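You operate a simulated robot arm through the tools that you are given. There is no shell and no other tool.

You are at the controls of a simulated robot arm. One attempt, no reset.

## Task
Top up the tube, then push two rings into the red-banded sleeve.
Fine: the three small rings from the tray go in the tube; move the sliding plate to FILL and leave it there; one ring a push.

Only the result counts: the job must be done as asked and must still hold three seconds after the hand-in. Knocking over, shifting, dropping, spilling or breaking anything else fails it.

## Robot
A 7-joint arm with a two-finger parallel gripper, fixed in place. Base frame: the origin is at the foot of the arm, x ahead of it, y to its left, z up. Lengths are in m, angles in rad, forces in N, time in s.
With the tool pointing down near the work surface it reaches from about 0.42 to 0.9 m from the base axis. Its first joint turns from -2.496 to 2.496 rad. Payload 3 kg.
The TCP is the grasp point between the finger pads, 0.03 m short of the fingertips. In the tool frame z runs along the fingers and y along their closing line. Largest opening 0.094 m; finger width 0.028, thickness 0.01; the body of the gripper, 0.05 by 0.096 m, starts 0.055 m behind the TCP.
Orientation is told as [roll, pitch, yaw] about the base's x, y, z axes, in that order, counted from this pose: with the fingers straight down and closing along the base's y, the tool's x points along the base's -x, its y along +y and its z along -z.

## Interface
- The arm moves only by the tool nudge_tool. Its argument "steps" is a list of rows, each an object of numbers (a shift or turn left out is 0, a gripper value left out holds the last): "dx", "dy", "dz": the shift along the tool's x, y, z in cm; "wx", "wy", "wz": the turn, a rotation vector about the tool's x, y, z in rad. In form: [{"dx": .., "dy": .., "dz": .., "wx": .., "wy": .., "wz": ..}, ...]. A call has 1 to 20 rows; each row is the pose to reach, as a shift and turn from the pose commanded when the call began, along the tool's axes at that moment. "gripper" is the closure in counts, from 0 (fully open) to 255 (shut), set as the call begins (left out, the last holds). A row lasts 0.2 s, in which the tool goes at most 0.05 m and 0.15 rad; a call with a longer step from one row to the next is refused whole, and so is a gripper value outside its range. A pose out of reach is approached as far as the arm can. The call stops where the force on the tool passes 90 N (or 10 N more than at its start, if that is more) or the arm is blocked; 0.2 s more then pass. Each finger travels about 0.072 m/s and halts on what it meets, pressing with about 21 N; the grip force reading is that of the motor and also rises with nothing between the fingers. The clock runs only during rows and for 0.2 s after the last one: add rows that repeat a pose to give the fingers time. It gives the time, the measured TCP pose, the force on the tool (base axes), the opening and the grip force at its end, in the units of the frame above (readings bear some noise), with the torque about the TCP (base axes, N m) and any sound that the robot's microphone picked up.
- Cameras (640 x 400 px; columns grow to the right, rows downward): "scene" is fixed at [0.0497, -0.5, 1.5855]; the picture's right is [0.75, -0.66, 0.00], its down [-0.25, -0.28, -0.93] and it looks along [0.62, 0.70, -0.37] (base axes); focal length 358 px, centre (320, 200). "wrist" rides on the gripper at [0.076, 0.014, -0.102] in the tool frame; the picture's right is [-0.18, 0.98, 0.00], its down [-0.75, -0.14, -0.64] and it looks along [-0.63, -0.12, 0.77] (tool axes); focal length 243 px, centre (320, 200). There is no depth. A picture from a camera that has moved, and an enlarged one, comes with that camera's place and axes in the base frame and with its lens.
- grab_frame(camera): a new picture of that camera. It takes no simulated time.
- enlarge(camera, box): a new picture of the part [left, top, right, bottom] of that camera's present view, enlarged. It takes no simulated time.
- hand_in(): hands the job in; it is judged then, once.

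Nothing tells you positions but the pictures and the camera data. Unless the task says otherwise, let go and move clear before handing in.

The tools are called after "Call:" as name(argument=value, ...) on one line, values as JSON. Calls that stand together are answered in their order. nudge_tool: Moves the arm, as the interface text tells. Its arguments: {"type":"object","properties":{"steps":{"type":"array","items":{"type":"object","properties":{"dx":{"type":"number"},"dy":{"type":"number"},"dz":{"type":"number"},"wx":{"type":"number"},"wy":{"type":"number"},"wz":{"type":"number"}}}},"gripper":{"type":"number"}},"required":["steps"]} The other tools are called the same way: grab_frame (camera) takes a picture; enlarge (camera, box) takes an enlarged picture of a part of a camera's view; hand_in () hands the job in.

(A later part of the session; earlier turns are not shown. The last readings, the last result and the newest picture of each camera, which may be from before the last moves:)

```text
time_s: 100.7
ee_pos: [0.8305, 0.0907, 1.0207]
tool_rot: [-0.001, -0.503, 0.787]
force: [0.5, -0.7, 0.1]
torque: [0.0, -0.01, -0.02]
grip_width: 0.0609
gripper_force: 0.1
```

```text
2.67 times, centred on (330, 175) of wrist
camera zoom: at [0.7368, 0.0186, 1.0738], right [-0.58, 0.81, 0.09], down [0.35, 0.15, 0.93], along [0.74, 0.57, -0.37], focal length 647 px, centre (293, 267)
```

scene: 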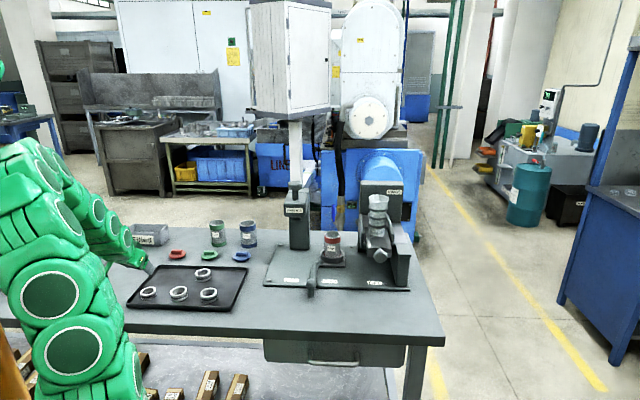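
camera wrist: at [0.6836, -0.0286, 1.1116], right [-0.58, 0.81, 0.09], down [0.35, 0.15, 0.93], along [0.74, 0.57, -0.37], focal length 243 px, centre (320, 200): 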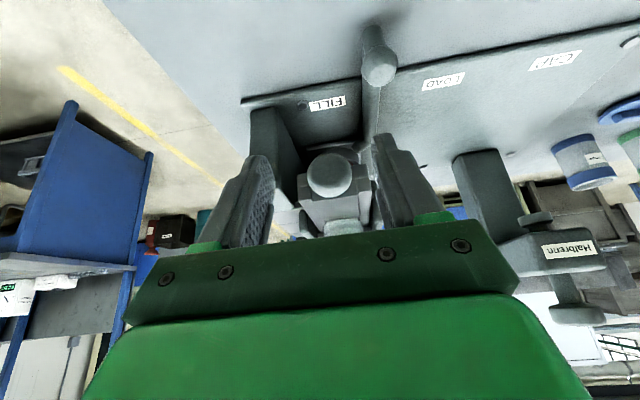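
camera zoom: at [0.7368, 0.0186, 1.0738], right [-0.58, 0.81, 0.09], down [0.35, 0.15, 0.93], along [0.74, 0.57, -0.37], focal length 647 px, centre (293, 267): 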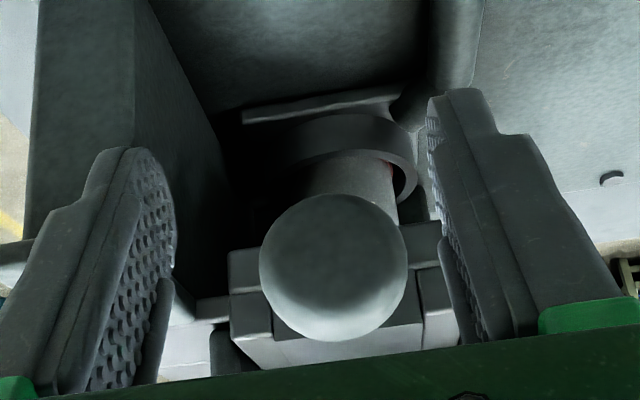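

Call:
nudge_tool(steps=[{"dx": -1.4, "dy": 0.3, "dz": 1.1}, {"dx": -2.8, "dy": 0.3, "dz": 2.2}, {"dx": -4.09, "dy": 0.3, "dz": 3.35}, {"dx": -4.09, "dy": 0.3, "dz": 3.35}])

Call:
enlarge(camera="wrist", box=[220, 100, 440, 250])

```text
time_s: 101.7
ee_pos: [0.8643, 0.1295, 1.0103]
tool_rot: [-0.001, -0.501, 0.783]
force: [-0.2, 1.1, 0.5]
torque: [0.04, 0.03, 0.01]
grip_width: 0.0607
gripper_force: 0.1
```

```text
2.67 times, centred on (330, 175) of wrist
camera zoom: at [0.771, 0.0573, 1.0645], right [-0.58, 0.81, 0.09], down [0.35, 0.15, 0.93], along [0.74, 0.57, -0.37], focal length 647 px, centre (293, 267)
```

zoom: 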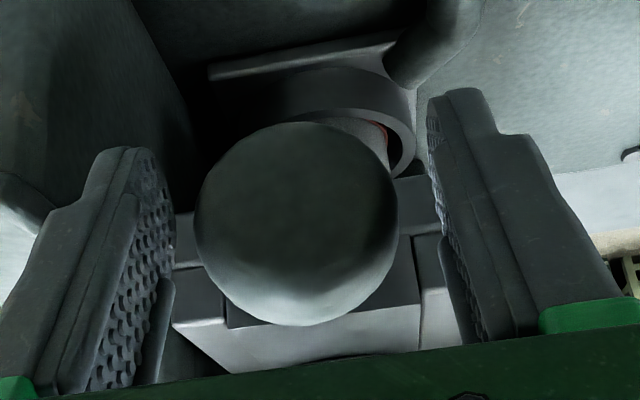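

Call:
nudge_tool(gripper=125, steps=[{"dy": -0.08}, {"dy": -0.08}])

Call:
nudge_tool(gripper=255, steps=[{}, {}, {}])

```text
time_s: 102.3
ee_pos: [0.8646, 0.1286, 1.0126]
tool_rot: [0.0, -0.501, 0.785]
force: [-0.2, -0.4, 0.3]
torque: [0.0, 0.05, 0.0]
grip_width: 0.0479
gripper_force: 0.0
```

```text
time_s: 103.1
ee_pos: [0.8636, 0.1293, 1.0126]
tool_rot: [0.001, -0.5, 0.785]
force: [-15.7, 8.6, 2.4]
torque: [0.14, -0.07, 0.13]
grip_width: 0.0412
gripper_force: 44.8
```

Call:
nudge_tool(steps=[{"dx": 0.2, "dy": 0.1, "dz": -0.11}, {"dx": 0.4, "dy": 0.1, "dz": -0.22}, {"dx": 0.6, "dy": 0.1, "dz": -0.33}, {"dx": 0.88, "dy": 0.1, "dz": -0.48}])

Call:
enlarge(camera="wrist", box=[220, 100, 440, 250])

```text
time_s: 104.1
ee_pos: [0.8571, 0.1217, 1.0126]
tool_rot: [0.0, -0.505, 0.785]
force: [29.3, 14.8, 1.2]
torque: [0.23, -0.37, -0.13]
grip_width: 0.041
gripper_force: 45.1
```

```text
2.67 times, centred on (330, 175) of wrist
camera zoom: at [0.7639, 0.0509, 1.0664], right [-0.58, 0.81, 0.09], down [0.35, 0.15, 0.93], along [0.74, 0.57, -0.37], focal length 647 px, centre (293, 267)
```

zoom: 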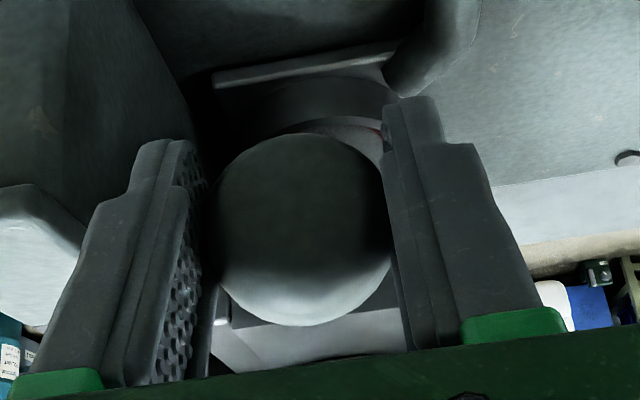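

The knob isn't following: it stays put with ~31 N pull, so something holds it. I'll release, back off and inspect the slide closely before applying more force.

Call:
nudge_tool(gripper=70, steps=[{}, {}, {"dx": 2.0, "dz": -1.1}, {"dx": 4.4, "dz": -2.4}, {"dx": 6.6, "dz": -4.4}, {"dx": 8.0, "dz": -6.5}, {"dx": 9.0, "dy": 4.0, "dz": -8.5}, {"dx": 10.0, "dy": 8.0, "dz": -10.5}])

Call:
enlarge(camera="scene", box=[350, 200, 410, 270])

Call:
enlarge(camera="scene", box=[350, 180, 420, 290])

Call:
grab_frame(camera="wrist")

```text
time_s: 105.9
ee_pos: [0.704, 0.0818, 1.0565]
tool_rot: [0.0, -0.503, 0.783]
force: [0.7, 0.5, -0.2]
torque: [0.0, -0.01, 0.0]
grip_width: 0.0682
gripper_force: 0.0
```

```text
5.71 times, centred on (380, 235) of scene
camera zoom: at [0.0497, -0.5, 1.5855], right [0.75, -0.66, 0.0], down [-0.25, -0.28, -0.93], along [0.62, 0.7, -0.37], focal length 2043 px, centre (-23, 0)
```

zoom: 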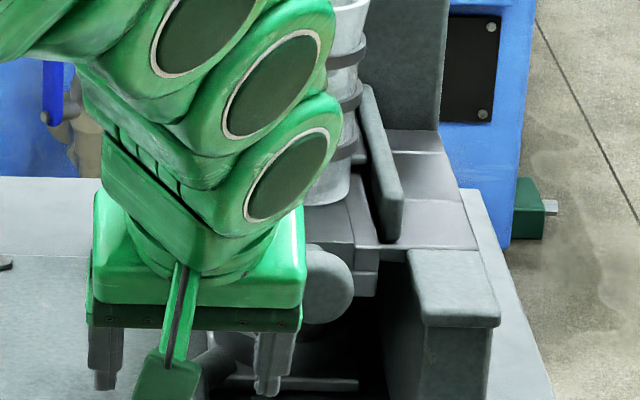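

```text
3.64 times, centred on (385, 235) of scene
camera zoom: at [0.0497, -0.5, 1.5855], right [0.75, -0.66, 0.0], down [-0.25, -0.28, -0.93], along [0.62, 0.7, -0.37], focal length 1300 px, centre (84, 73)
```

zoom: 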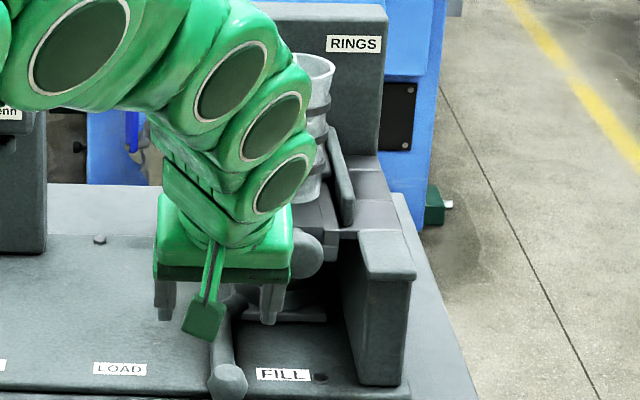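

```text
taken
camera wrist: at [0.6104, 0.0098, 1.1096], right [-0.58, 0.81, 0.09], down [0.35, 0.15, 0.93], along [0.74, 0.57, -0.37], focal length 243 px, centre (320, 200)
```

wrist: 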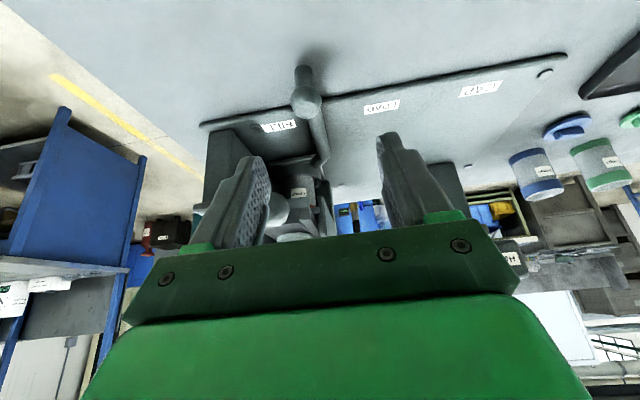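

Call:
nudge_tool(steps=[{"dx": -2.1, "dz": -3.9}, {"dx": -4.33, "dz": -7.89}, {"dx": -7.4, "dy": -3, "dz": -6.2}, {"dx": -10.5, "dy": -6, "dz": -4.5}, {"dx": -13.63, "dy": -9.15, "dz": -2.79}])

Call:
enlarge(camera="wrist", box=[200, 0, 440, 160])

Call:
grab_frame(camera="wrist")

```text
time_s: 107.1
ee_pos: [0.8439, 0.0931, 1.1468]
tool_rot: [-0.001, -0.501, 0.785]
force: [0.5, -0.3, -0.6]
torque: [-0.06, -0.01, 0.01]
grip_width: 0.0683
gripper_force: 0.1
```

```text
2.50 times, centred on (320, 80) of wrist
camera zoom: at [0.7508, 0.0211, 1.1993], right [-0.58, 0.81, 0.09], down [0.35, 0.15, 0.93], along [0.74, 0.57, -0.37], focal length 606 px, centre (320, 500)
```

zoom: 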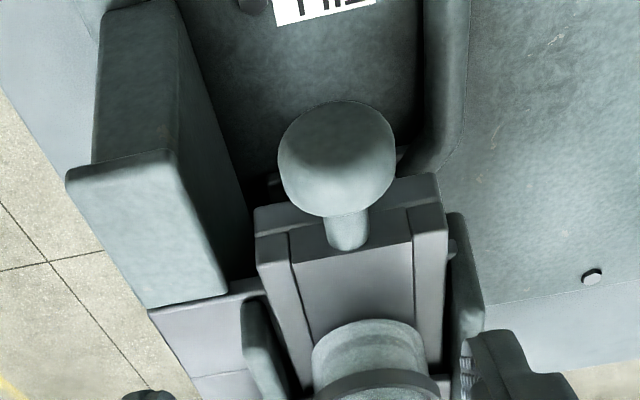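

```text
taken
camera wrist: at [0.7508, 0.0211, 1.1993], right [-0.58, 0.81, 0.09], down [0.35, 0.15, 0.93], along [0.74, 0.57, -0.37], focal length 243 px, centre (320, 200)
```

wrist: 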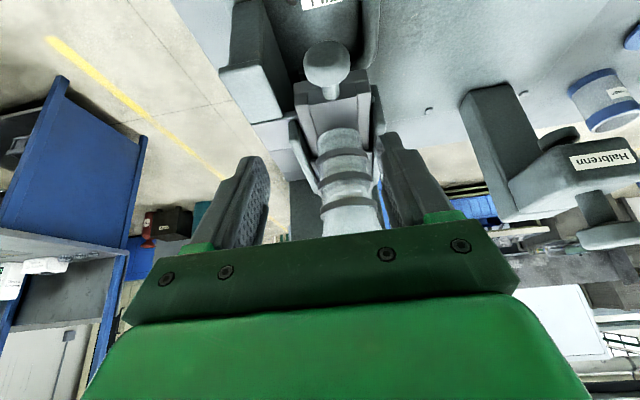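

Call:
nudge_tool(steps=[{"dx": 2.0, "dz": -4.4}, {"dx": 4.0, "dy": 3, "dz": -8.0}, {"dx": 5.5, "dy": 7, "dz": -10.0}, {"dx": 7.0, "dy": 11, "dz": -12.0}, {"dx": 8.0, "dy": 15.5, "dz": -13.0}, {"dx": 9.0, "dy": 20, "dz": -14.0}])

Call:
enlarge(camera="scene", box=[345, 215, 405, 275])

Call:
enlarge(camera="scene", box=[340, 190, 430, 290])

Call:
grab_frame(camera="wrist")

```text
refused: row 2 steps farther than a row can; nothing moved
```

```text
6.67 times, centred on (375, 245) of scene
camera zoom: at [0.0497, -0.5, 1.5855], right [0.75, -0.66, 0.0], down [-0.25, -0.28, -0.93], along [0.62, 0.7, -0.37], focal length 2384 px, centre (-47, -100)
```

zoom: 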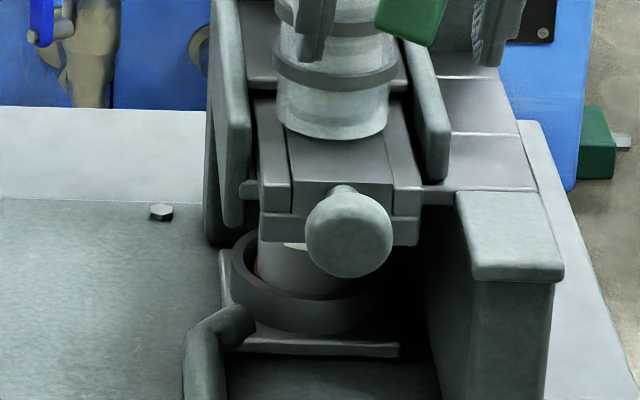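

```text
4.00 times, centred on (385, 240) of scene
camera zoom: at [0.0497, -0.5, 1.5855], right [0.75, -0.66, 0.0], down [-0.25, -0.28, -0.93], along [0.62, 0.7, -0.37], focal length 1430 px, centre (60, 40)
```

zoom: 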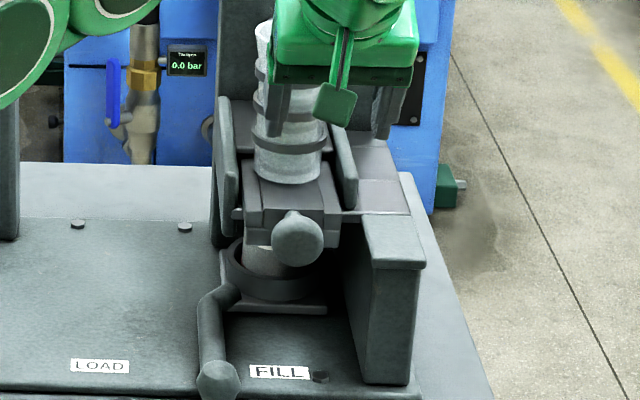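

```text
taken
camera wrist: at [0.7508, 0.0211, 1.1993], right [-0.58, 0.81, 0.09], down [0.35, 0.15, 0.93], along [0.74, 0.57, -0.37], focal length 243 px, centre (320, 200)
```

wrist: 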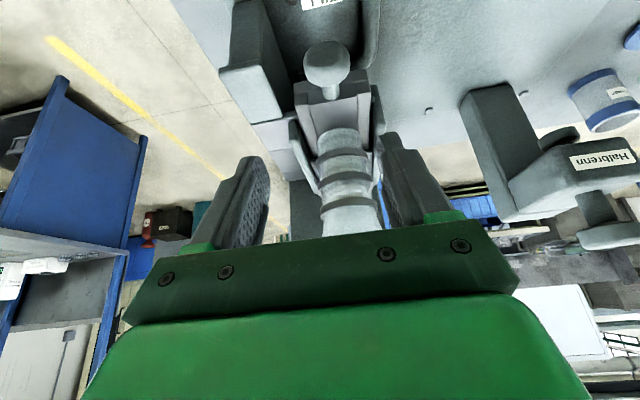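

The camera views show the carriage correctly under the tube (centre ≈0.52 vs slide axis 0.5185), and the slide stuck ~4 cm in. I'll push the knob firmly with closed fingers to find its true end position before pulling again.

Call:
nudge_tool(gripper=255, steps=[{"dx": 3.73, "dy": 1.25, "dz": -2.04}, {"dx": 5.4, "dy": 1.25, "dz": 1.1, "wy": 0.06}, {"dx": 7.1, "dy": 1.25, "dz": 4.3, "wy": 0.13}, {"dx": 8.8, "dy": 1.25, "dz": 7.5, "wy": 0.19}, {"dx": 10.69, "dy": 1.25, "dz": 10.68, "wy": 0.25}, {"dx": 10.69, "dy": 1.25, "dz": 10.68, "wy": 0.25}])

Call:
grab_frame(camera="wrist")

```text
time_s: 108.5
ee_pos: [0.8065, 0.0705, 1.0004]
tool_rot: [-0.001, -0.253, 0.785]
force: [0.3, 0.1, 0.1]
torque: [-0.02, 0.03, -0.02]
grip_width: 0.0
gripper_force: 20.8
```

```text
taken
camera wrist: at [0.7248, 0.0101, 1.0815], right [-0.57, 0.82, 0.05], down [0.5, 0.3, 0.81], along [0.65, 0.48, -0.58], focal length 243 px, centre (320, 200)
```

wrist: 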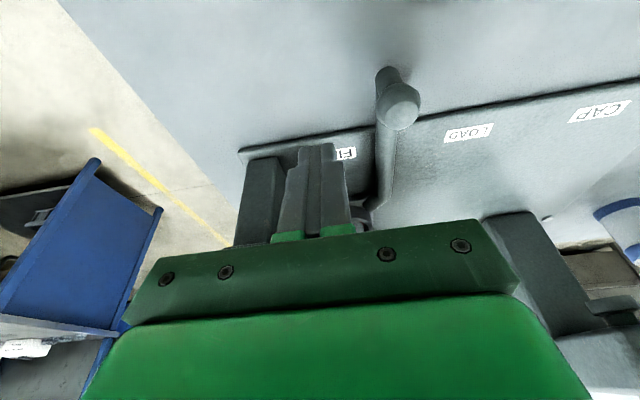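

Call:
nudge_tool(steps=[{"dx": -1.45, "dy": 0.15, "dz": 0.37}, {"dx": -2.9, "dy": 0.15, "dz": 0.75}, {"dx": -3.87, "dy": 0.15, "dz": 1.0}, {"dx": -4.36, "dy": 0.15, "dz": 1.12}, {"dx": -4.84, "dy": 0.15, "dz": 1.25}, {"dx": -5.32, "dy": 0.15, "dz": 1.37}, {"dx": -5.81, "dy": 0.15, "dz": 1.5}, {"dx": -6.3, "dy": 0.15, "dz": 1.62}])

```text
time_s: 110.3
ee_pos: [0.8483, 0.1169, 1.0006]
tool_rot: [0.0, -0.251, 0.783]
force: [-3.4, -8.3, -1.8]
torque: [-0.16, 0.01, -0.07]
grip_width: 0.0
gripper_force: 20.9
```

Call:
nudge_tool(steps=[{"dx": -0.3, "dz": 0.08}, {"dx": -0.6, "dz": 0.15}, {"dx": -0.9, "dz": 0.23}])

Call:
nudge_tool(steps=[{"dx": -0.3, "dz": 0.08}, {"dx": -0.5, "dz": 0.13}])

```text
time_s: 111.1
ee_pos: [0.8541, 0.1244, 1.0011]
tool_rot: [-0.001, -0.251, 0.786]
force: [-6.4, -5.1, -5.6]
torque: [-0.13, 0.17, 0.02]
grip_width: 0.0
gripper_force: 20.9
```

```text
time_s: 111.7
ee_pos: [0.8593, 0.1284, 1.0026]
tool_rot: [-0.001, -0.255, 0.784]
force: [-7.5, -5.6, -4.9]
torque: [-0.12, 0.17, -0.01]
grip_width: 0.0001
gripper_force: 20.4
```

Call:
nudge_tool(steps=[{"dx": -0.2, "dz": 0.05}, {"dx": -0.4, "dz": 0.1}])

Call:
nudge_tool(steps=[{"dx": -0.2, "dz": 0.05}, {"dx": -0.4, "dz": 0.1}])

Call:
enlarge(camera="scene", box=[345, 195, 405, 265])

```text
time_s: 112.3
ee_pos: [0.8627, 0.1313, 1.0024]
tool_rot: [0.001, -0.253, 0.783]
force: [-6.6, -5.8, -5.6]
torque: [-0.12, 0.22, -0.01]
grip_width: 0.0
gripper_force: 20.8
```

```text
time_s: 112.9
ee_pos: [0.8649, 0.1327, 1.0034]
tool_rot: [0.0, -0.252, 0.785]
force: [-14.4, -13.5, 2.4]
torque: [-0.18, 0.18, -0.04]
grip_width: 0.0004
gripper_force: 20.7
```

```text
5.71 times, centred on (375, 230) of scene
camera zoom: at [0.0497, -0.5, 1.5855], right [0.75, -0.66, 0.0], down [-0.25, -0.28, -0.93], along [0.62, 0.7, -0.37], focal length 2043 px, centre (6, 29)
```

zoom: 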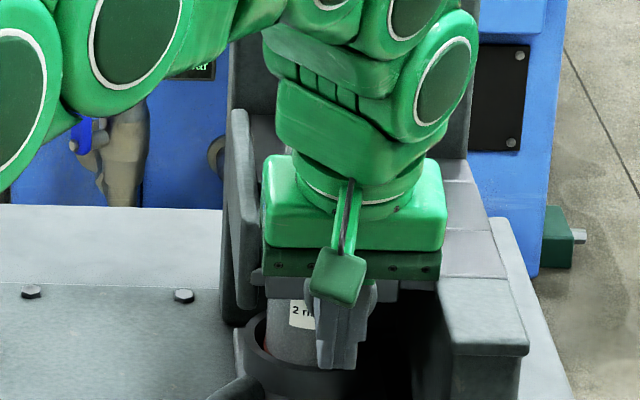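

Call:
nudge_tool(steps=[{"dx": -0.25, "dz": 0.06}, {"dx": -0.5, "dz": 0.13}, {"dx": -0.5, "dz": 0.13}])

```text
time_s: 113.8
ee_pos: [0.8651, 0.1316, 0.9981]
tool_rot: [0.004, -0.242, 0.781]
force: [-14.2, -10.5, -0.4]
torque: [-0.01, 0.21, 0.03]
grip_width: 0.0
gripper_force: 20.8
stopped in row 3: the force on the tool passed its limit at 92 N (the readings are from after the stop); the commanded pose is now the measured one
```

That is a hard end stop. Now I back off straight and check whether the knob returns by itself.

Call:
nudge_tool(steps=[{"dx": 1.0, "dz": -0.25}, {"dx": 3.0, "dz": -0.75}, {"dx": 5.5, "dz": -1.4}, {"dx": 8.0, "dz": -2.4}, {"dx": 10.0, "dz": -4.5}, {"dx": 12.0, "dz": -8}, {"dx": 12.0, "dy": 4, "dz": -10.5}, {"dx": 12.0, "dy": 8, "dz": -12}])

Call:
enlarge(camera="scene", box=[345, 195, 405, 265])

Call:
enlarge(camera="wrist", box=[160, 40, 400, 240])

```text
time_s: 115.6
ee_pos: [0.7064, 0.0886, 1.0879]
tool_rot: [0.002, -0.242, 0.782]
force: [0.1, 0.1, -0.6]
torque: [0.01, 0.01, -0.02]
grip_width: 0.0
gripper_force: 21.2
```

```text
5.71 times, centred on (375, 230) of scene
camera zoom: at [0.0497, -0.5, 1.5855], right [0.75, -0.66, 0.0], down [-0.25, -0.28, -0.93], along [0.62, 0.7, -0.37], focal length 2043 px, centre (6, 29)
```

zoom: 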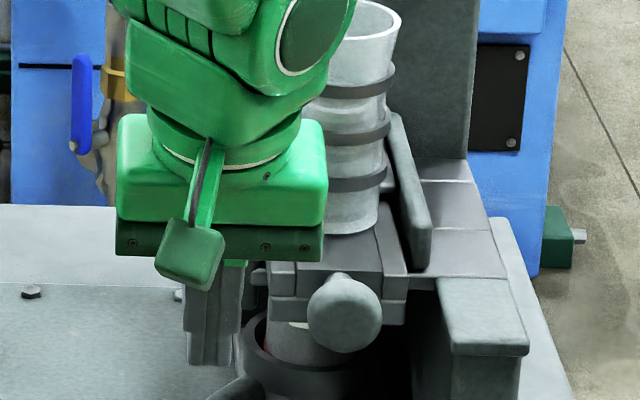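

```text
2.00 times, centred on (280, 140) of wrist
camera zoom: at [0.6251, 0.0294, 1.1689], right [-0.57, 0.82, 0.05], down [0.51, 0.3, 0.8], along [0.65, 0.48, -0.59], focal length 485 px, centre (400, 320)
```

zoom: 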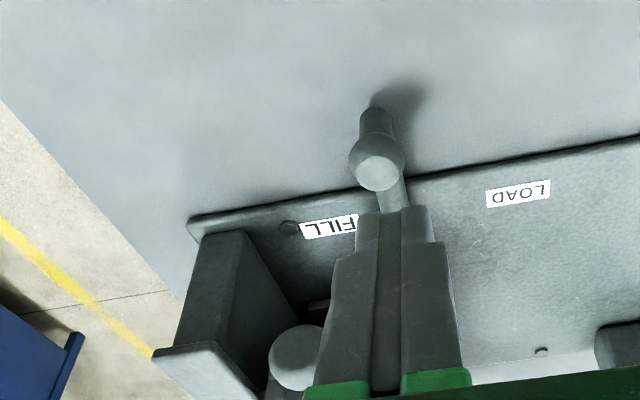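

The knob sprang back by itself but only to e2≈0.704, not to its rest at 0.666; so there is a return spring and something obstructs the return. I'll inspect the tube's lower end and the slide at high magnification.

Call:
nudge_tool(steps=[{"dx": 1.0, "dy": 4, "dz": -1}, {"dx": 2.0, "dy": 8, "dz": -2}, {"dx": 3.0, "dy": 12, "dz": -3}, {"dx": 4.0, "dy": 16, "dz": -4}])

Call:
enlarge(camera="scene", box=[362, 200, 398, 225])

Call:
enlarge(camera="scene", box=[358, 222, 400, 260])

Call:
grab_frame(camera="wrist")

```text
time_s: 116.6
ee_pos: [0.5589, 0.1693, 1.1158]
tool_rot: [0.002, -0.245, 0.782]
force: [-0.1, -0.4, 0.2]
torque: [-0.01, -0.01, 0.04]
grip_width: 0.0
gripper_force: 21.2
```

```text
16.00 times, centred on (380, 212) of scene
camera zoom: at [0.0497, -0.5, 1.5855], right [0.75, -0.66, 0.0], down [-0.25, -0.28, -0.93], along [0.62, 0.7, -0.37], focal length 5722 px, centre (-640, 0)
```

zoom: 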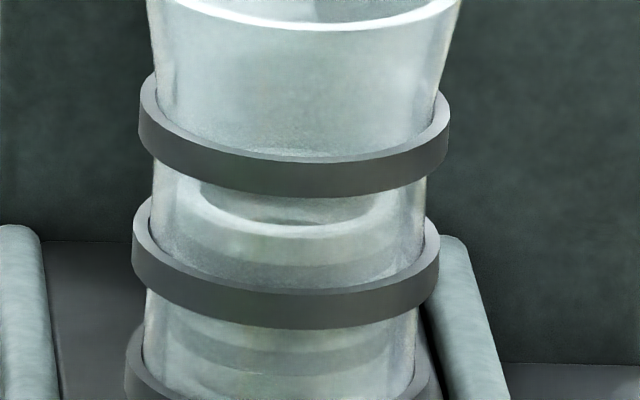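

```text
10.53 times, centred on (379, 241) of scene
camera zoom: at [0.0497, -0.5, 1.5855], right [0.75, -0.66, 0.0], down [-0.25, -0.28, -0.93], along [0.62, 0.7, -0.37], focal length 3764 px, centre (-301, -232)
```

zoom: 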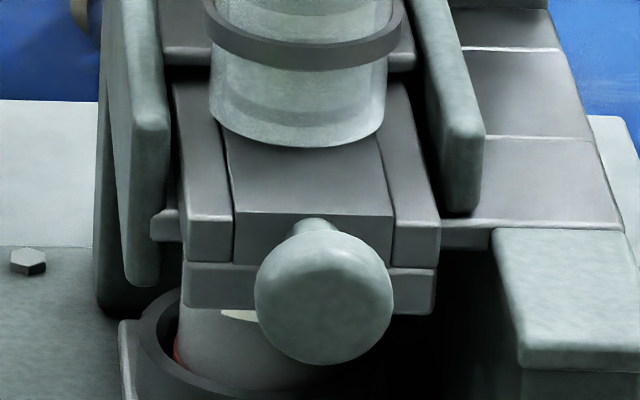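

```text
taken
camera wrist: at [0.4776, 0.1086, 1.1972], right [-0.57, 0.82, 0.05], down [0.51, 0.3, 0.81], along [0.65, 0.48, -0.59], focal length 243 px, centre (320, 200)
```

wrist: 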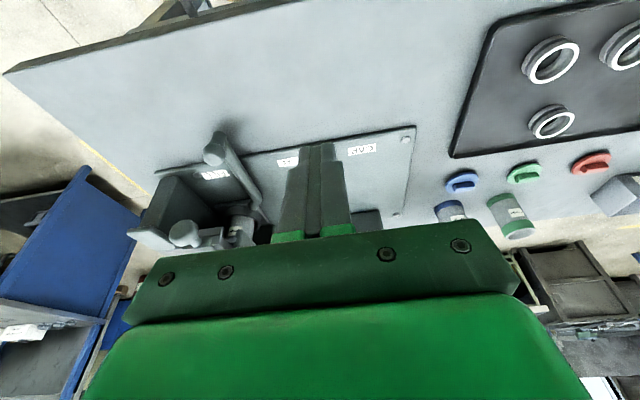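

The high magnification is genuinely sharp: the stack looks level. I want to see whether a ring is hung up between the slide and the sleeve, so I'll place the wrist camera low on the left side of the hopper.

Call:
nudge_tool(steps=[{"wy": -0.14}, {"wy": -0.28}, {"wy": -0.42}, {"wy": -0.545}])

Call:
nudge_tool(steps=[{"wx": 0.098, "wz": 0.0973}, {"wx": 0.196, "wz": 0.1946}, {"wx": 0.295, "wz": 0.292}, {"wx": 0.393, "wz": 0.389}, {"wx": 0.491, "wz": 0.4865}, {"wx": 0.589, "wz": 0.584}, {"wx": 0.687, "wz": 0.681}, {"wx": 0.786, "wz": 0.778}, {"wx": 0.884, "wz": 0.876}, {"wx": 0.982, "wz": 0.973}])

Call:
grab_frame(camera="wrist")

```text
time_s: 117.6
ee_pos: [0.5606, 0.1676, 1.1169]
tool_rot: [0.003, -0.794, 0.78]
force: [0.2, 0.3, 0.0]
torque: [-0.01, -0.04, -0.01]
grip_width: 0.0002
gripper_force: 20.5
```

```text
time_s: 119.8
ee_pos: [0.5468, 0.2072, 1.1171]
tool_rot: [0.237, -0.529, -0.692]
force: [0.2, 0.4, 0.0]
torque: [0.02, -0.02, -0.01]
grip_width: 0.0
gripper_force: 20.7
stopped in row 10: the arm was blocked; the commanded pose is now the measured one
```

```text
taken
camera wrist: at [0.4488, 0.2752, 1.1668], right [0.64, 0.71, 0.29], down [0.09, -0.45, 0.89], along [0.76, -0.55, -0.35], focal length 243 px, centre (320, 200)
```

wrist: 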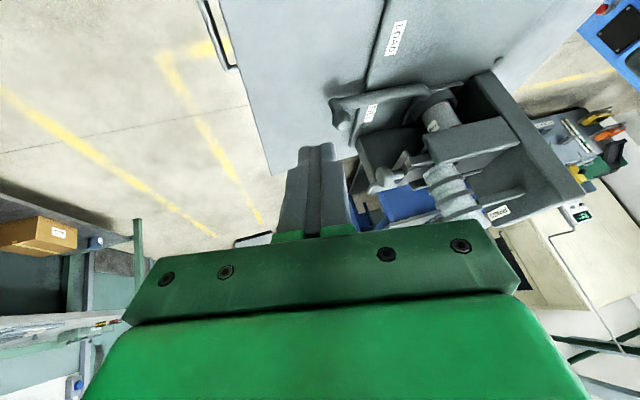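

Call:
enlarge(camera="wrist", box=[360, 70, 540, 240])

Call:
enlarge(camera="wrist", box=[400, 80, 490, 160])

```text
2.35 times, centred on (450, 155) of wrist
camera zoom: at [0.4488, 0.2752, 1.1668], right [0.64, 0.71, 0.29], down [0.09, -0.45, 0.89], along [0.76, -0.55, -0.35], focal length 571 px, centre (14, 306)
```

zoom: 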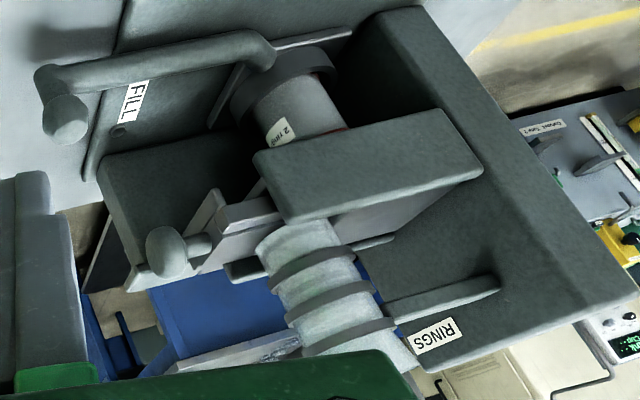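

```text
5.00 times, centred on (445, 120) of wrist
camera zoom: at [0.4488, 0.2752, 1.1668], right [0.64, 0.71, 0.29], down [0.09, -0.45, 0.89], along [0.76, -0.55, -0.35], focal length 1213 px, centre (-305, 600)
```

zoom: 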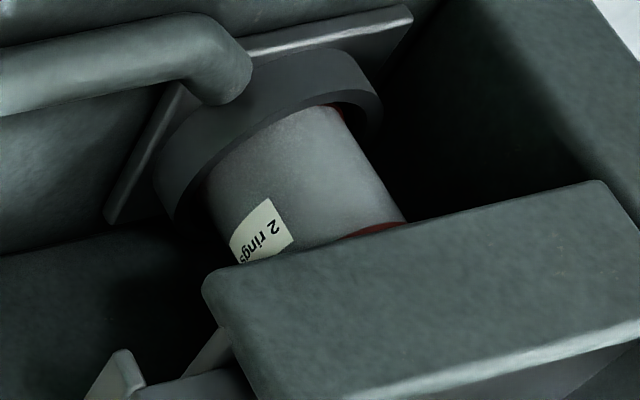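

Call:
enlarge(camera="scene", box=[364, 214, 394, 238])

Call:
enlarge(camera="scene", box=[362, 192, 402, 240])

Call:
enlarge(camera="wrist", box=[425, 160, 485, 220])

```text
16.00 times, centred on (379, 226) of scene
camera zoom: at [0.0497, -0.5, 1.5855], right [0.75, -0.66, 0.0], down [-0.25, -0.28, -0.93], along [0.62, 0.7, -0.37], focal length 5722 px, centre (-624, -216)
```

zoom: 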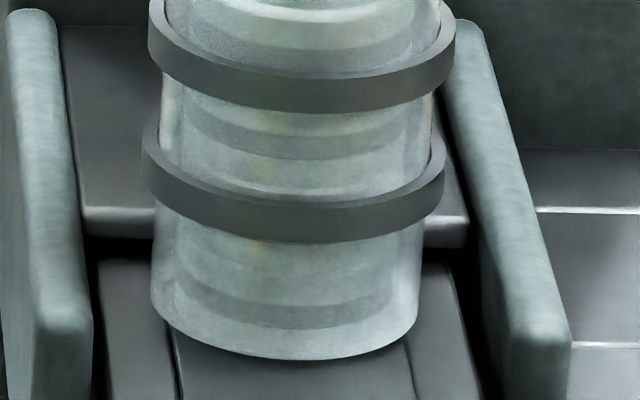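

```text
8.33 times, centred on (382, 216) of scene
camera zoom: at [0.0497, -0.5, 1.5855], right [0.75, -0.66, 0.0], down [-0.25, -0.28, -0.93], along [0.62, 0.7, -0.37], focal length 2980 px, centre (-197, 67)
```

zoom: 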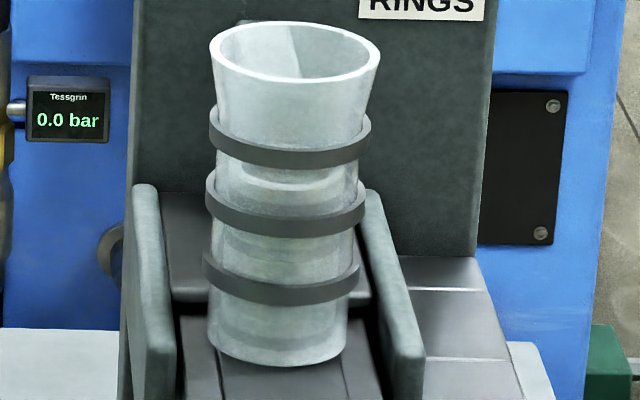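

```text
6.67 times, centred on (455, 190) of wrist
camera zoom: at [0.4488, 0.2752, 1.1668], right [0.64, 0.71, 0.29], down [0.09, -0.45, 0.89], along [0.76, -0.55, -0.35], focal length 1618 px, centre (-580, 267)
```

zoom: 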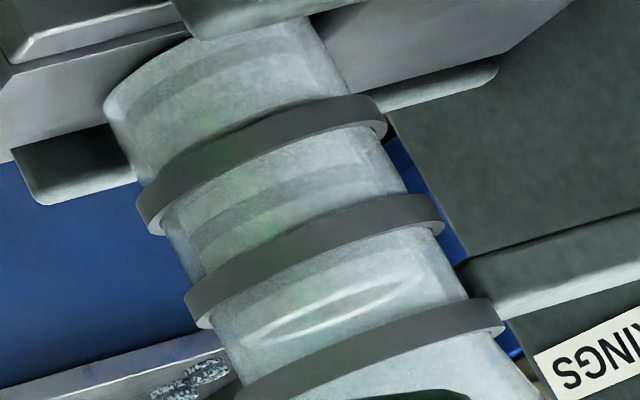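

The high zooms show four level rings standing in the tube, so the stack isn't tilted. I'll get a low view under the left guard plate to see the sleeve top; first reorient to a comfortable heading.

Call:
nudge_tool(gripper=0, steps=[{"wx": -0.0174, "wy": -0.0518, "wz": -0.104}, {"wx": -0.0348, "wy": -0.1035, "wz": -0.208}, {"wx": -0.0521, "wy": -0.155, "wz": -0.312}, {"wx": -0.0695, "wy": -0.207, "wz": -0.4159}])

```text
time_s: 121.0
ee_pos: [0.5533, 0.1987, 1.0858]
tool_rot: [-0.047, -0.74, -0.19]
force: [-0.1, -0.9, 1.3]
torque: [-0.01, 0.01, 0.0]
grip_width: 0.0939
gripper_force: 0.0
stopped in row 4: the arm was blocked; the commanded pose is now the measured one
```

Call:
nudge_tool(steps=[{"dx": -1.9, "dy": 1.6, "dz": 3.0}, {"dx": -3.9, "dy": 3.1, "dz": 6.0}, {"dx": -5.8, "dy": 4.7, "dz": 9.0}, {"dx": -7.7, "dy": 6.3, "dz": 11.9}])

Call:
grab_frame(camera="wrist")

```text
time_s: 122.0
ee_pos: [0.6984, 0.2291, 1.0481]
tool_rot: [-0.051, -0.745, -0.189]
force: [-0.1, -0.5, 0.7]
torque: [-0.03, -0.01, -0.01]
grip_width: 0.094
gripper_force: 0.0
```

```text
taken
camera wrist: at [0.5788, 0.2716, 1.0718], right [0.35, 0.93, 0.09], down [0.09, -0.13, 0.99], along [0.93, -0.34, -0.13], focal length 243 px, centre (320, 200)
```

wrist: 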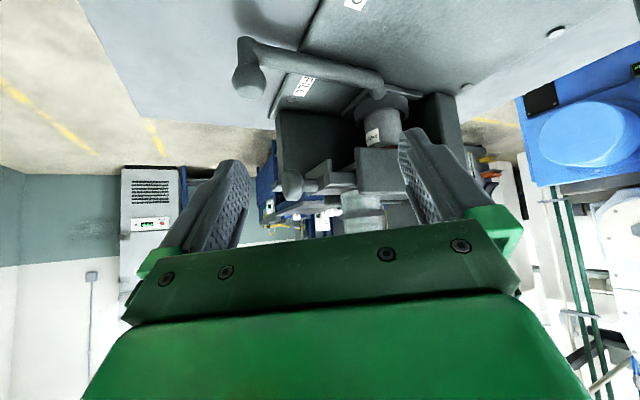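

Call:
nudge_tool(steps=[{"dx": 2.3, "dz": 2.45}, {"dx": 4.6, "dz": 4.9}, {"dx": 6.9, "dz": 7.4}, {"dx": 6.9, "dz": 7.4}])

Call:
grab_frame(camera="wrist")

Call:
enlarge(camera="wrist", box=[260, 70, 440, 220])

```text
time_s: 123.0
ee_pos: [0.6978, 0.2249, 0.9494]
tool_rot: [-0.05, -0.746, -0.186]
force: [-0.3, -0.5, 0.1]
torque: [0.0, 0.01, -0.05]
grip_width: 0.0942
gripper_force: 0.0
```

```text
taken
camera wrist: at [0.5783, 0.2679, 0.9711], right [0.35, 0.93, 0.09], down [0.09, -0.13, 0.99], along [0.93, -0.34, -0.13], focal length 243 px, centre (320, 200)
```

wrist: 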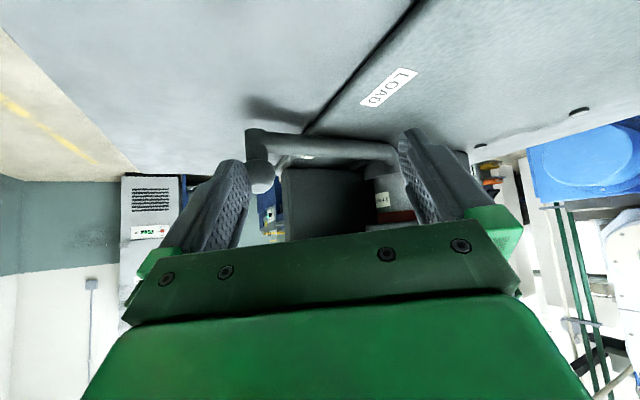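

```text
2.67 times, centred on (350, 145) of wrist
camera zoom: at [0.5783, 0.2679, 0.9711], right [0.35, 0.93, 0.09], down [0.09, -0.13, 0.99], along [0.93, -0.34, -0.13], focal length 647 px, centre (240, 347)
```

zoom: 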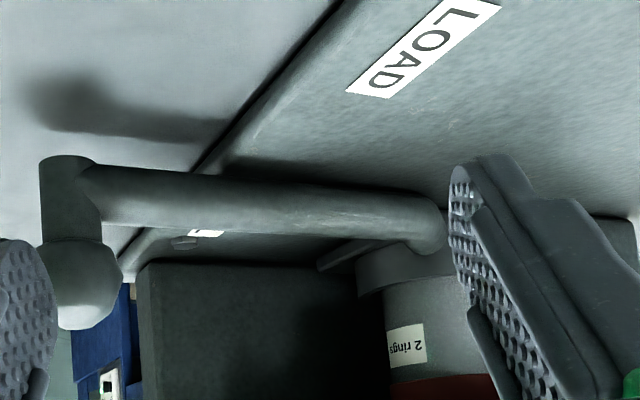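

Call:
nudge_tool(steps=[{"dx": -1.2, "dy": 1.0, "dz": -1.3}, {"dx": -2.0, "dy": 1.5, "dz": -2.2}, {"dx": -2.0, "dy": 1.5, "dz": -2.2}])

Call:
enlarge(camera="wrist", box=[320, 110, 440, 230])

```text
time_s: 123.8
ee_pos: [0.7024, 0.2417, 0.9779]
tool_rot: [-0.05, -0.746, -0.191]
force: [0.4, 0.5, 0.0]
torque: [0.02, -0.04, 0.03]
grip_width: 0.0941
gripper_force: 0.0
```

```text
3.33 times, centred on (380, 170) of wrist
camera zoom: at [0.5819, 0.2839, 1.0004], right [0.35, 0.93, 0.09], down [0.09, -0.13, 0.99], along [0.93, -0.34, -0.13], focal length 809 px, centre (120, 300)
```

zoom: 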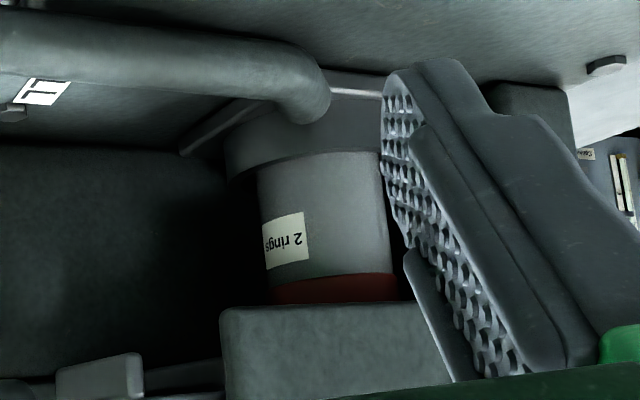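

The guard hides the sleeve mouth from the side. I'll look from the front instead, low under the slide.

Call:
nudge_tool(steps=[{"dx": -2.7, "dz": -2.9}, {"dx": -5.4, "dz": -5.9}, {"dx": -8.14, "dz": -8.81}, {"dx": -8.28, "dy": -2.6, "dz": -8.7, "wx": -0.0946, "wz": -0.1024}, {"dx": -8.4, "dy": -5.2, "dz": -8.55, "wx": -0.189, "wz": -0.205}, {"dx": -8.55, "dy": -7.8, "dz": -8.43, "wx": -0.284, "wz": -0.307}, {"dx": -8.7, "dy": -10.5, "dz": -8.3, "wx": -0.378, "wz": -0.41}, {"dx": -8.8, "dy": -13.1, "dz": -8.18, "wx": -0.473, "wz": -0.512}, {"dx": -8.95, "dy": -15.7, "dz": -8.05, "wx": -0.568, "wz": -0.614}, {"dx": -9.09, "dy": -18.3, "dz": -7.93, "wx": -0.662, "wz": -0.717}])

```text
time_s: 126.0
ee_pos: [0.6761, 0.0625, 1.1055]
tool_rot: [-0.026, -0.715, 0.777]
force: [-0.5, -1.1, -1.0]
torque: [-0.01, 0.01, -0.02]
grip_width: 0.094
gripper_force: 0.0
```

Call:
nudge_tool(steps=[{"dx": 0.0, "dy": -4.2, "dz": 0.5}, {"dx": 1.0, "dy": -8.0, "dz": 3.0}, {"dx": 3.2, "dy": -8.4, "dz": 6.5}, {"dx": 5.4, "dy": -8.4, "dz": 10.5}, {"dx": 5.4, "dy": -8.4, "dz": 10.5}])

Call:
grab_frame(camera="wrist")

Call:
enlarge(camera="wrist", box=[260, 90, 400, 230])

```text
time_s: 127.2
ee_pos: [0.7555, 0.018, 0.9917]
tool_rot: [-0.027, -0.716, 0.774]
force: [-0.1, 0.1, -0.4]
torque: [0.0, -0.01, -0.01]
grip_width: 0.0937
gripper_force: 0.0
```

```text
taken
camera wrist: at [0.6538, -0.0549, 1.018], right [-0.57, 0.81, 0.1], down [0.19, 0.01, 0.98], along [0.8, 0.58, -0.16], focal length 243 px, centre (320, 200)
```

wrist: 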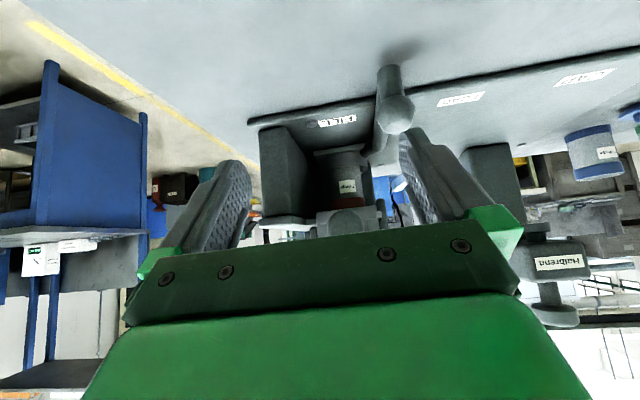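

```text
2.86 times, centred on (330, 160) of wrist
camera zoom: at [0.6538, -0.0549, 1.018], right [-0.57, 0.81, 0.1], down [0.19, 0.01, 0.98], along [0.8, 0.58, -0.16], focal length 693 px, centre (291, 314)
```

zoom: 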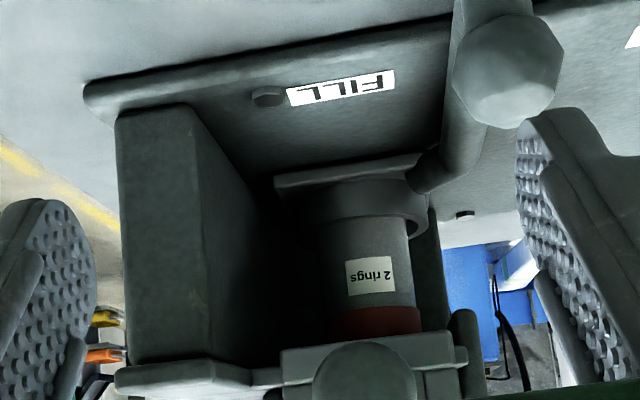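

Sleeve and slide are in line (both e1≈0.518), and the stack top is unchanged from before the push (z≈1.093). I'll check whether the knob is creeping outward by itself.

Call:
enlarge(camera="scene", box=[358, 222, 400, 260])

Call:
grab_frame(camera="scene")

```text
10.53 times, centred on (379, 241) of scene
camera zoom: at [0.0497, -0.5, 1.5855], right [0.75, -0.66, 0.0], down [-0.25, -0.28, -0.93], along [0.62, 0.7, -0.37], focal length 3764 px, centre (-301, -232)
```

zoom: 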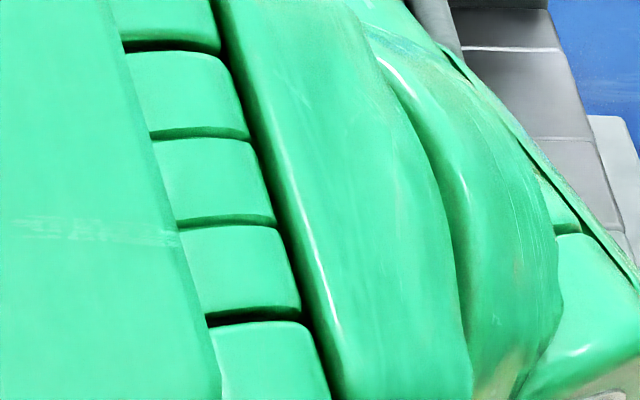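

```text
taken
```

scene: 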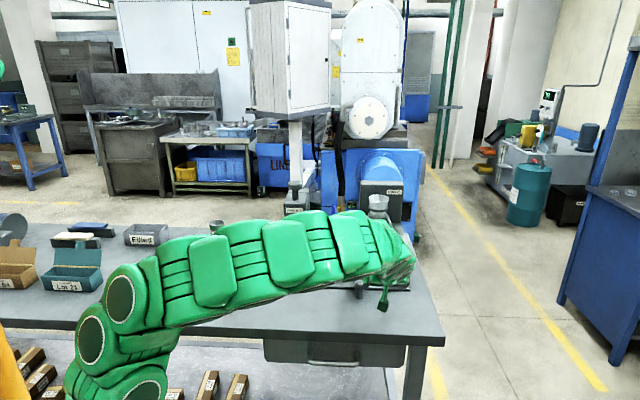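

Call:
nudge_tool(steps=[{"dx": 0.5, "dy": 2, "dz": -4.2}, {"dx": 1.0, "dy": 6, "dz": -6.5}, {"dx": 1.5, "dy": 10, "dz": -9}, {"dx": 2.0, "dy": 14, "dz": -11}, {"dx": 2.5, "dy": 18, "dz": -13}, {"dx": 3, "dy": 22, "dz": -14}, {"dx": 3, "dy": 26, "dz": -15}])

Call:
enlarge(camera="scene", box=[358, 222, 400, 260])

```text
time_s: 128.8
ee_pos: [0.489, 0.129, 1.0792]
tool_rot: [-0.028, -0.716, 0.772]
force: [0.4, -0.7, -0.3]
torque: [-0.01, -0.02, 0.0]
grip_width: 0.0941
gripper_force: 0.1
```

```text
10.53 times, centred on (379, 241) of scene
camera zoom: at [0.0497, -0.5, 1.5855], right [0.75, -0.66, 0.0], down [-0.25, -0.28, -0.93], along [0.62, 0.7, -0.37], focal length 3764 px, centre (-301, -232)
```

zoom: 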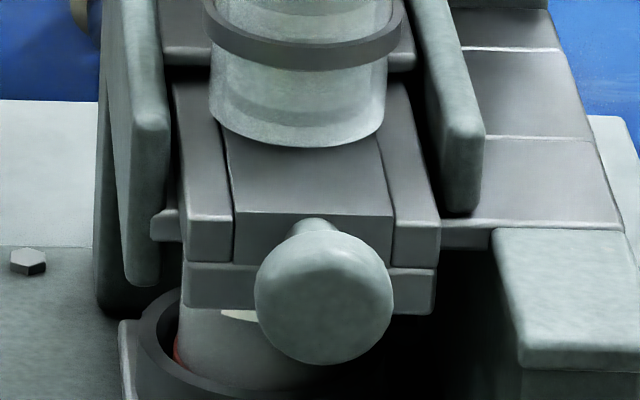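

The knob is static, so not creeping. I'll look from the front, lower and tilted up, into the gap between the slide and the sleeve mouth.

Call:
nudge_tool(steps=[{"dx": -0.53, "dy": -3.77, "dz": 1.88}, {"dx": -1.07, "dy": -7.53, "dz": 3.77}, {"dx": -1.6, "dy": -11.3, "dz": 5.65}, {"dx": -2.13, "dy": -15.06, "dz": 7.54}, {"dx": -2.66, "dy": -18.83, "dz": 9.42}, {"dx": -3.2, "dy": -22.6, "dz": 11.3}, {"dx": -3.73, "dy": -26.36, "dz": 13.19}, {"dx": -3.73, "dy": -26.36, "dz": 13.19, "wy": -0.13}, {"dx": -3.73, "dy": -26.36, "dz": 13.19, "wy": -0.26}, {"dx": -3.73, "dy": -26.36, "dz": 13.19, "wy": -0.38}])

Call:
grab_frame(camera="wrist")

```text
time_s: 131.0
ee_pos: [0.7534, 0.0122, 1.0108]
tool_rot: [-0.046, -1.096, 0.791]
force: [-0.3, 0.7, -0.6]
torque: [0.01, 0.0, 0.0]
grip_width: 0.0941
gripper_force: 0.1
```

```text
taken
camera wrist: at [0.6508, -0.0627, 0.9883], right [-0.61, 0.78, 0.14], down [-0.08, -0.24, 0.97], along [0.79, 0.58, 0.21], focal length 243 px, centre (320, 200)
```

wrist: 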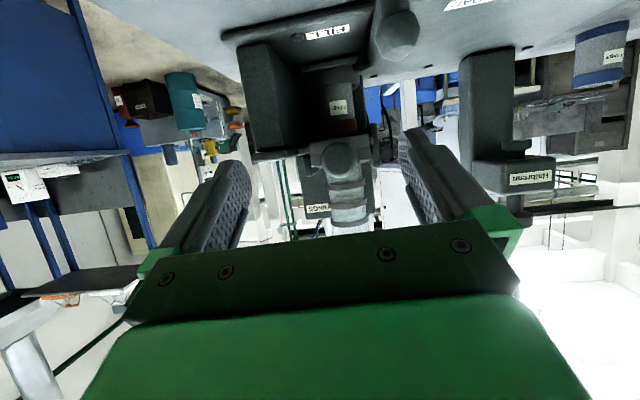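

Call:
nudge_tool(steps=[{"dx": 2.2, "dz": 1.1}, {"dx": 4.9, "dz": 2.5}, {"dx": 4.9, "dz": 2.5}])

Call:
enlarge(camera="wrist", box=[290, 80, 390, 180])

Call:
enlarge(camera="wrist", box=[315, 115, 375, 165])

```text
time_s: 131.8
ee_pos: [0.7543, 0.0115, 0.9556]
tool_rot: [-0.047, -1.095, 0.795]
force: [0.2, 0.2, -0.9]
torque: [0.02, 0.02, 0.05]
grip_width: 0.094
gripper_force: 0.0
```

```text
4.00 times, centred on (340, 130) of wrist
camera zoom: at [0.6515, -0.0643, 0.9339], right [-0.61, 0.78, 0.14], down [-0.08, -0.24, 0.97], along [0.79, 0.58, 0.21], focal length 970 px, centre (240, 480)
```

zoom: 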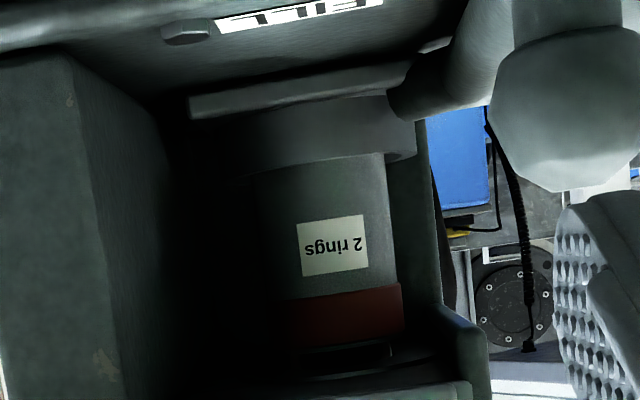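

```text
8.00 times, centred on (345, 140) of wrist
camera zoom: at [0.6515, -0.0643, 0.9339], right [-0.61, 0.78, 0.14], down [-0.08, -0.24, 0.97], along [0.79, 0.58, 0.21], focal length 1941 px, centre (120, 680)
```

zoom: 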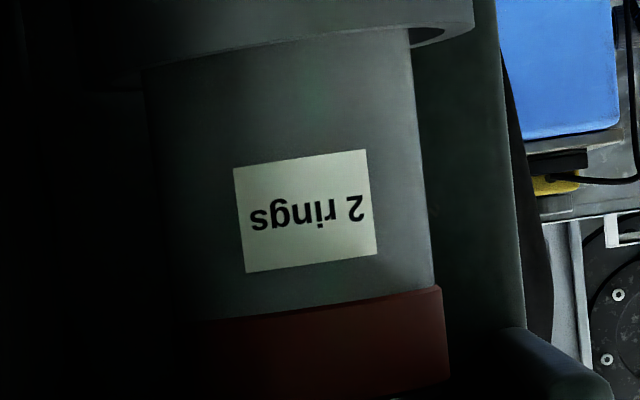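

Call:
enlarge(camera="wrist", box=[325, 155, 375, 185])

Call:
enlarge(camera="wrist", box=[300, 150, 390, 210])

```text
12.80 times, centred on (350, 170) of wrist
camera zoom: at [0.6515, -0.0643, 0.9339], right [-0.61, 0.78, 0.14], down [-0.08, -0.24, 0.97], along [0.79, 0.58, 0.21], focal length 3106 px, centre (-64, 584)
```

zoom: 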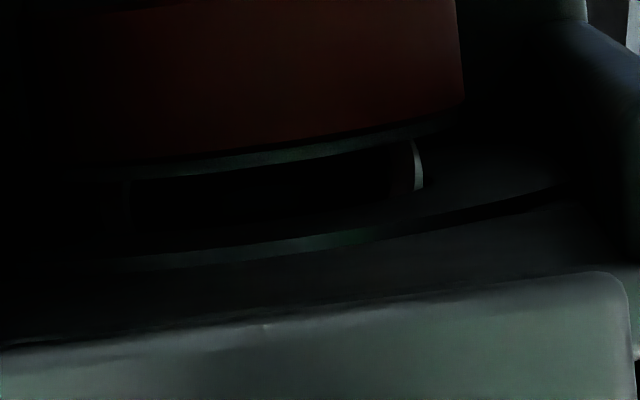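

```text
6.67 times, centred on (345, 180) of wrist
camera zoom: at [0.6515, -0.0643, 0.9339], right [-0.61, 0.78, 0.14], down [-0.08, -0.24, 0.97], along [0.79, 0.58, 0.21], focal length 1618 px, centre (153, 333)
```

zoom: 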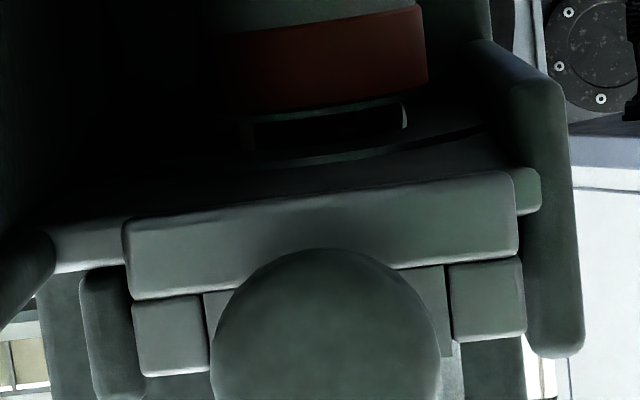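

In the dark gap I can make out the first ring bridging between the slide and the sleeve mouth: it has not dropped, and the sleeve sits about 2 mm too far along +e1 (it has play in its cup). I'll grip the plate's ball handle and ease the plate back 1–2 mm so the ring can fall.

Call:
nudge_tool(gripper=75, steps=[{"dx": -2.6, "dy": 1.0, "dz": -1.4}, {"dx": -5.33, "dy": 4.0, "dz": -2.74}, {"dx": -5.33, "dy": 7.0, "dz": -2.74, "wy": 0.12}, {"dx": -5.33, "dy": 7.0, "dz": -2.74, "wy": 0.25}, {"dx": -5.33, "dy": 7.0, "dz": -2.74, "wy": 0.38}, {"dx": -5.33, "dy": 7.0, "dz": -2.74, "wy": 0.495}])

Call:
grab_frame(camera="wrist")

```text
time_s: 133.2
ee_pos: [0.7046, 0.0645, 1.0154]
tool_rot: [-0.027, -0.599, 0.768]
force: [0.0, 0.6, 0.4]
torque: [-0.02, 0.01, 0.04]
grip_width: 0.0666
gripper_force: 0.1
```

```text
taken
camera wrist: at [0.6055, -0.0062, 1.0558], right [-0.56, 0.82, 0.08], down [0.27, 0.09, 0.96], along [0.78, 0.56, -0.28], focal length 243 px, centre (320, 200)
```

wrist: 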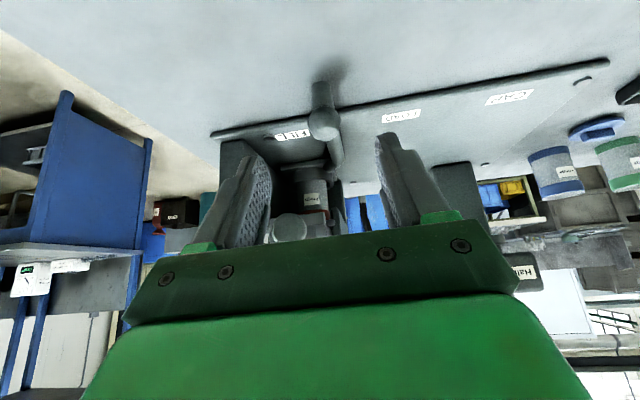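

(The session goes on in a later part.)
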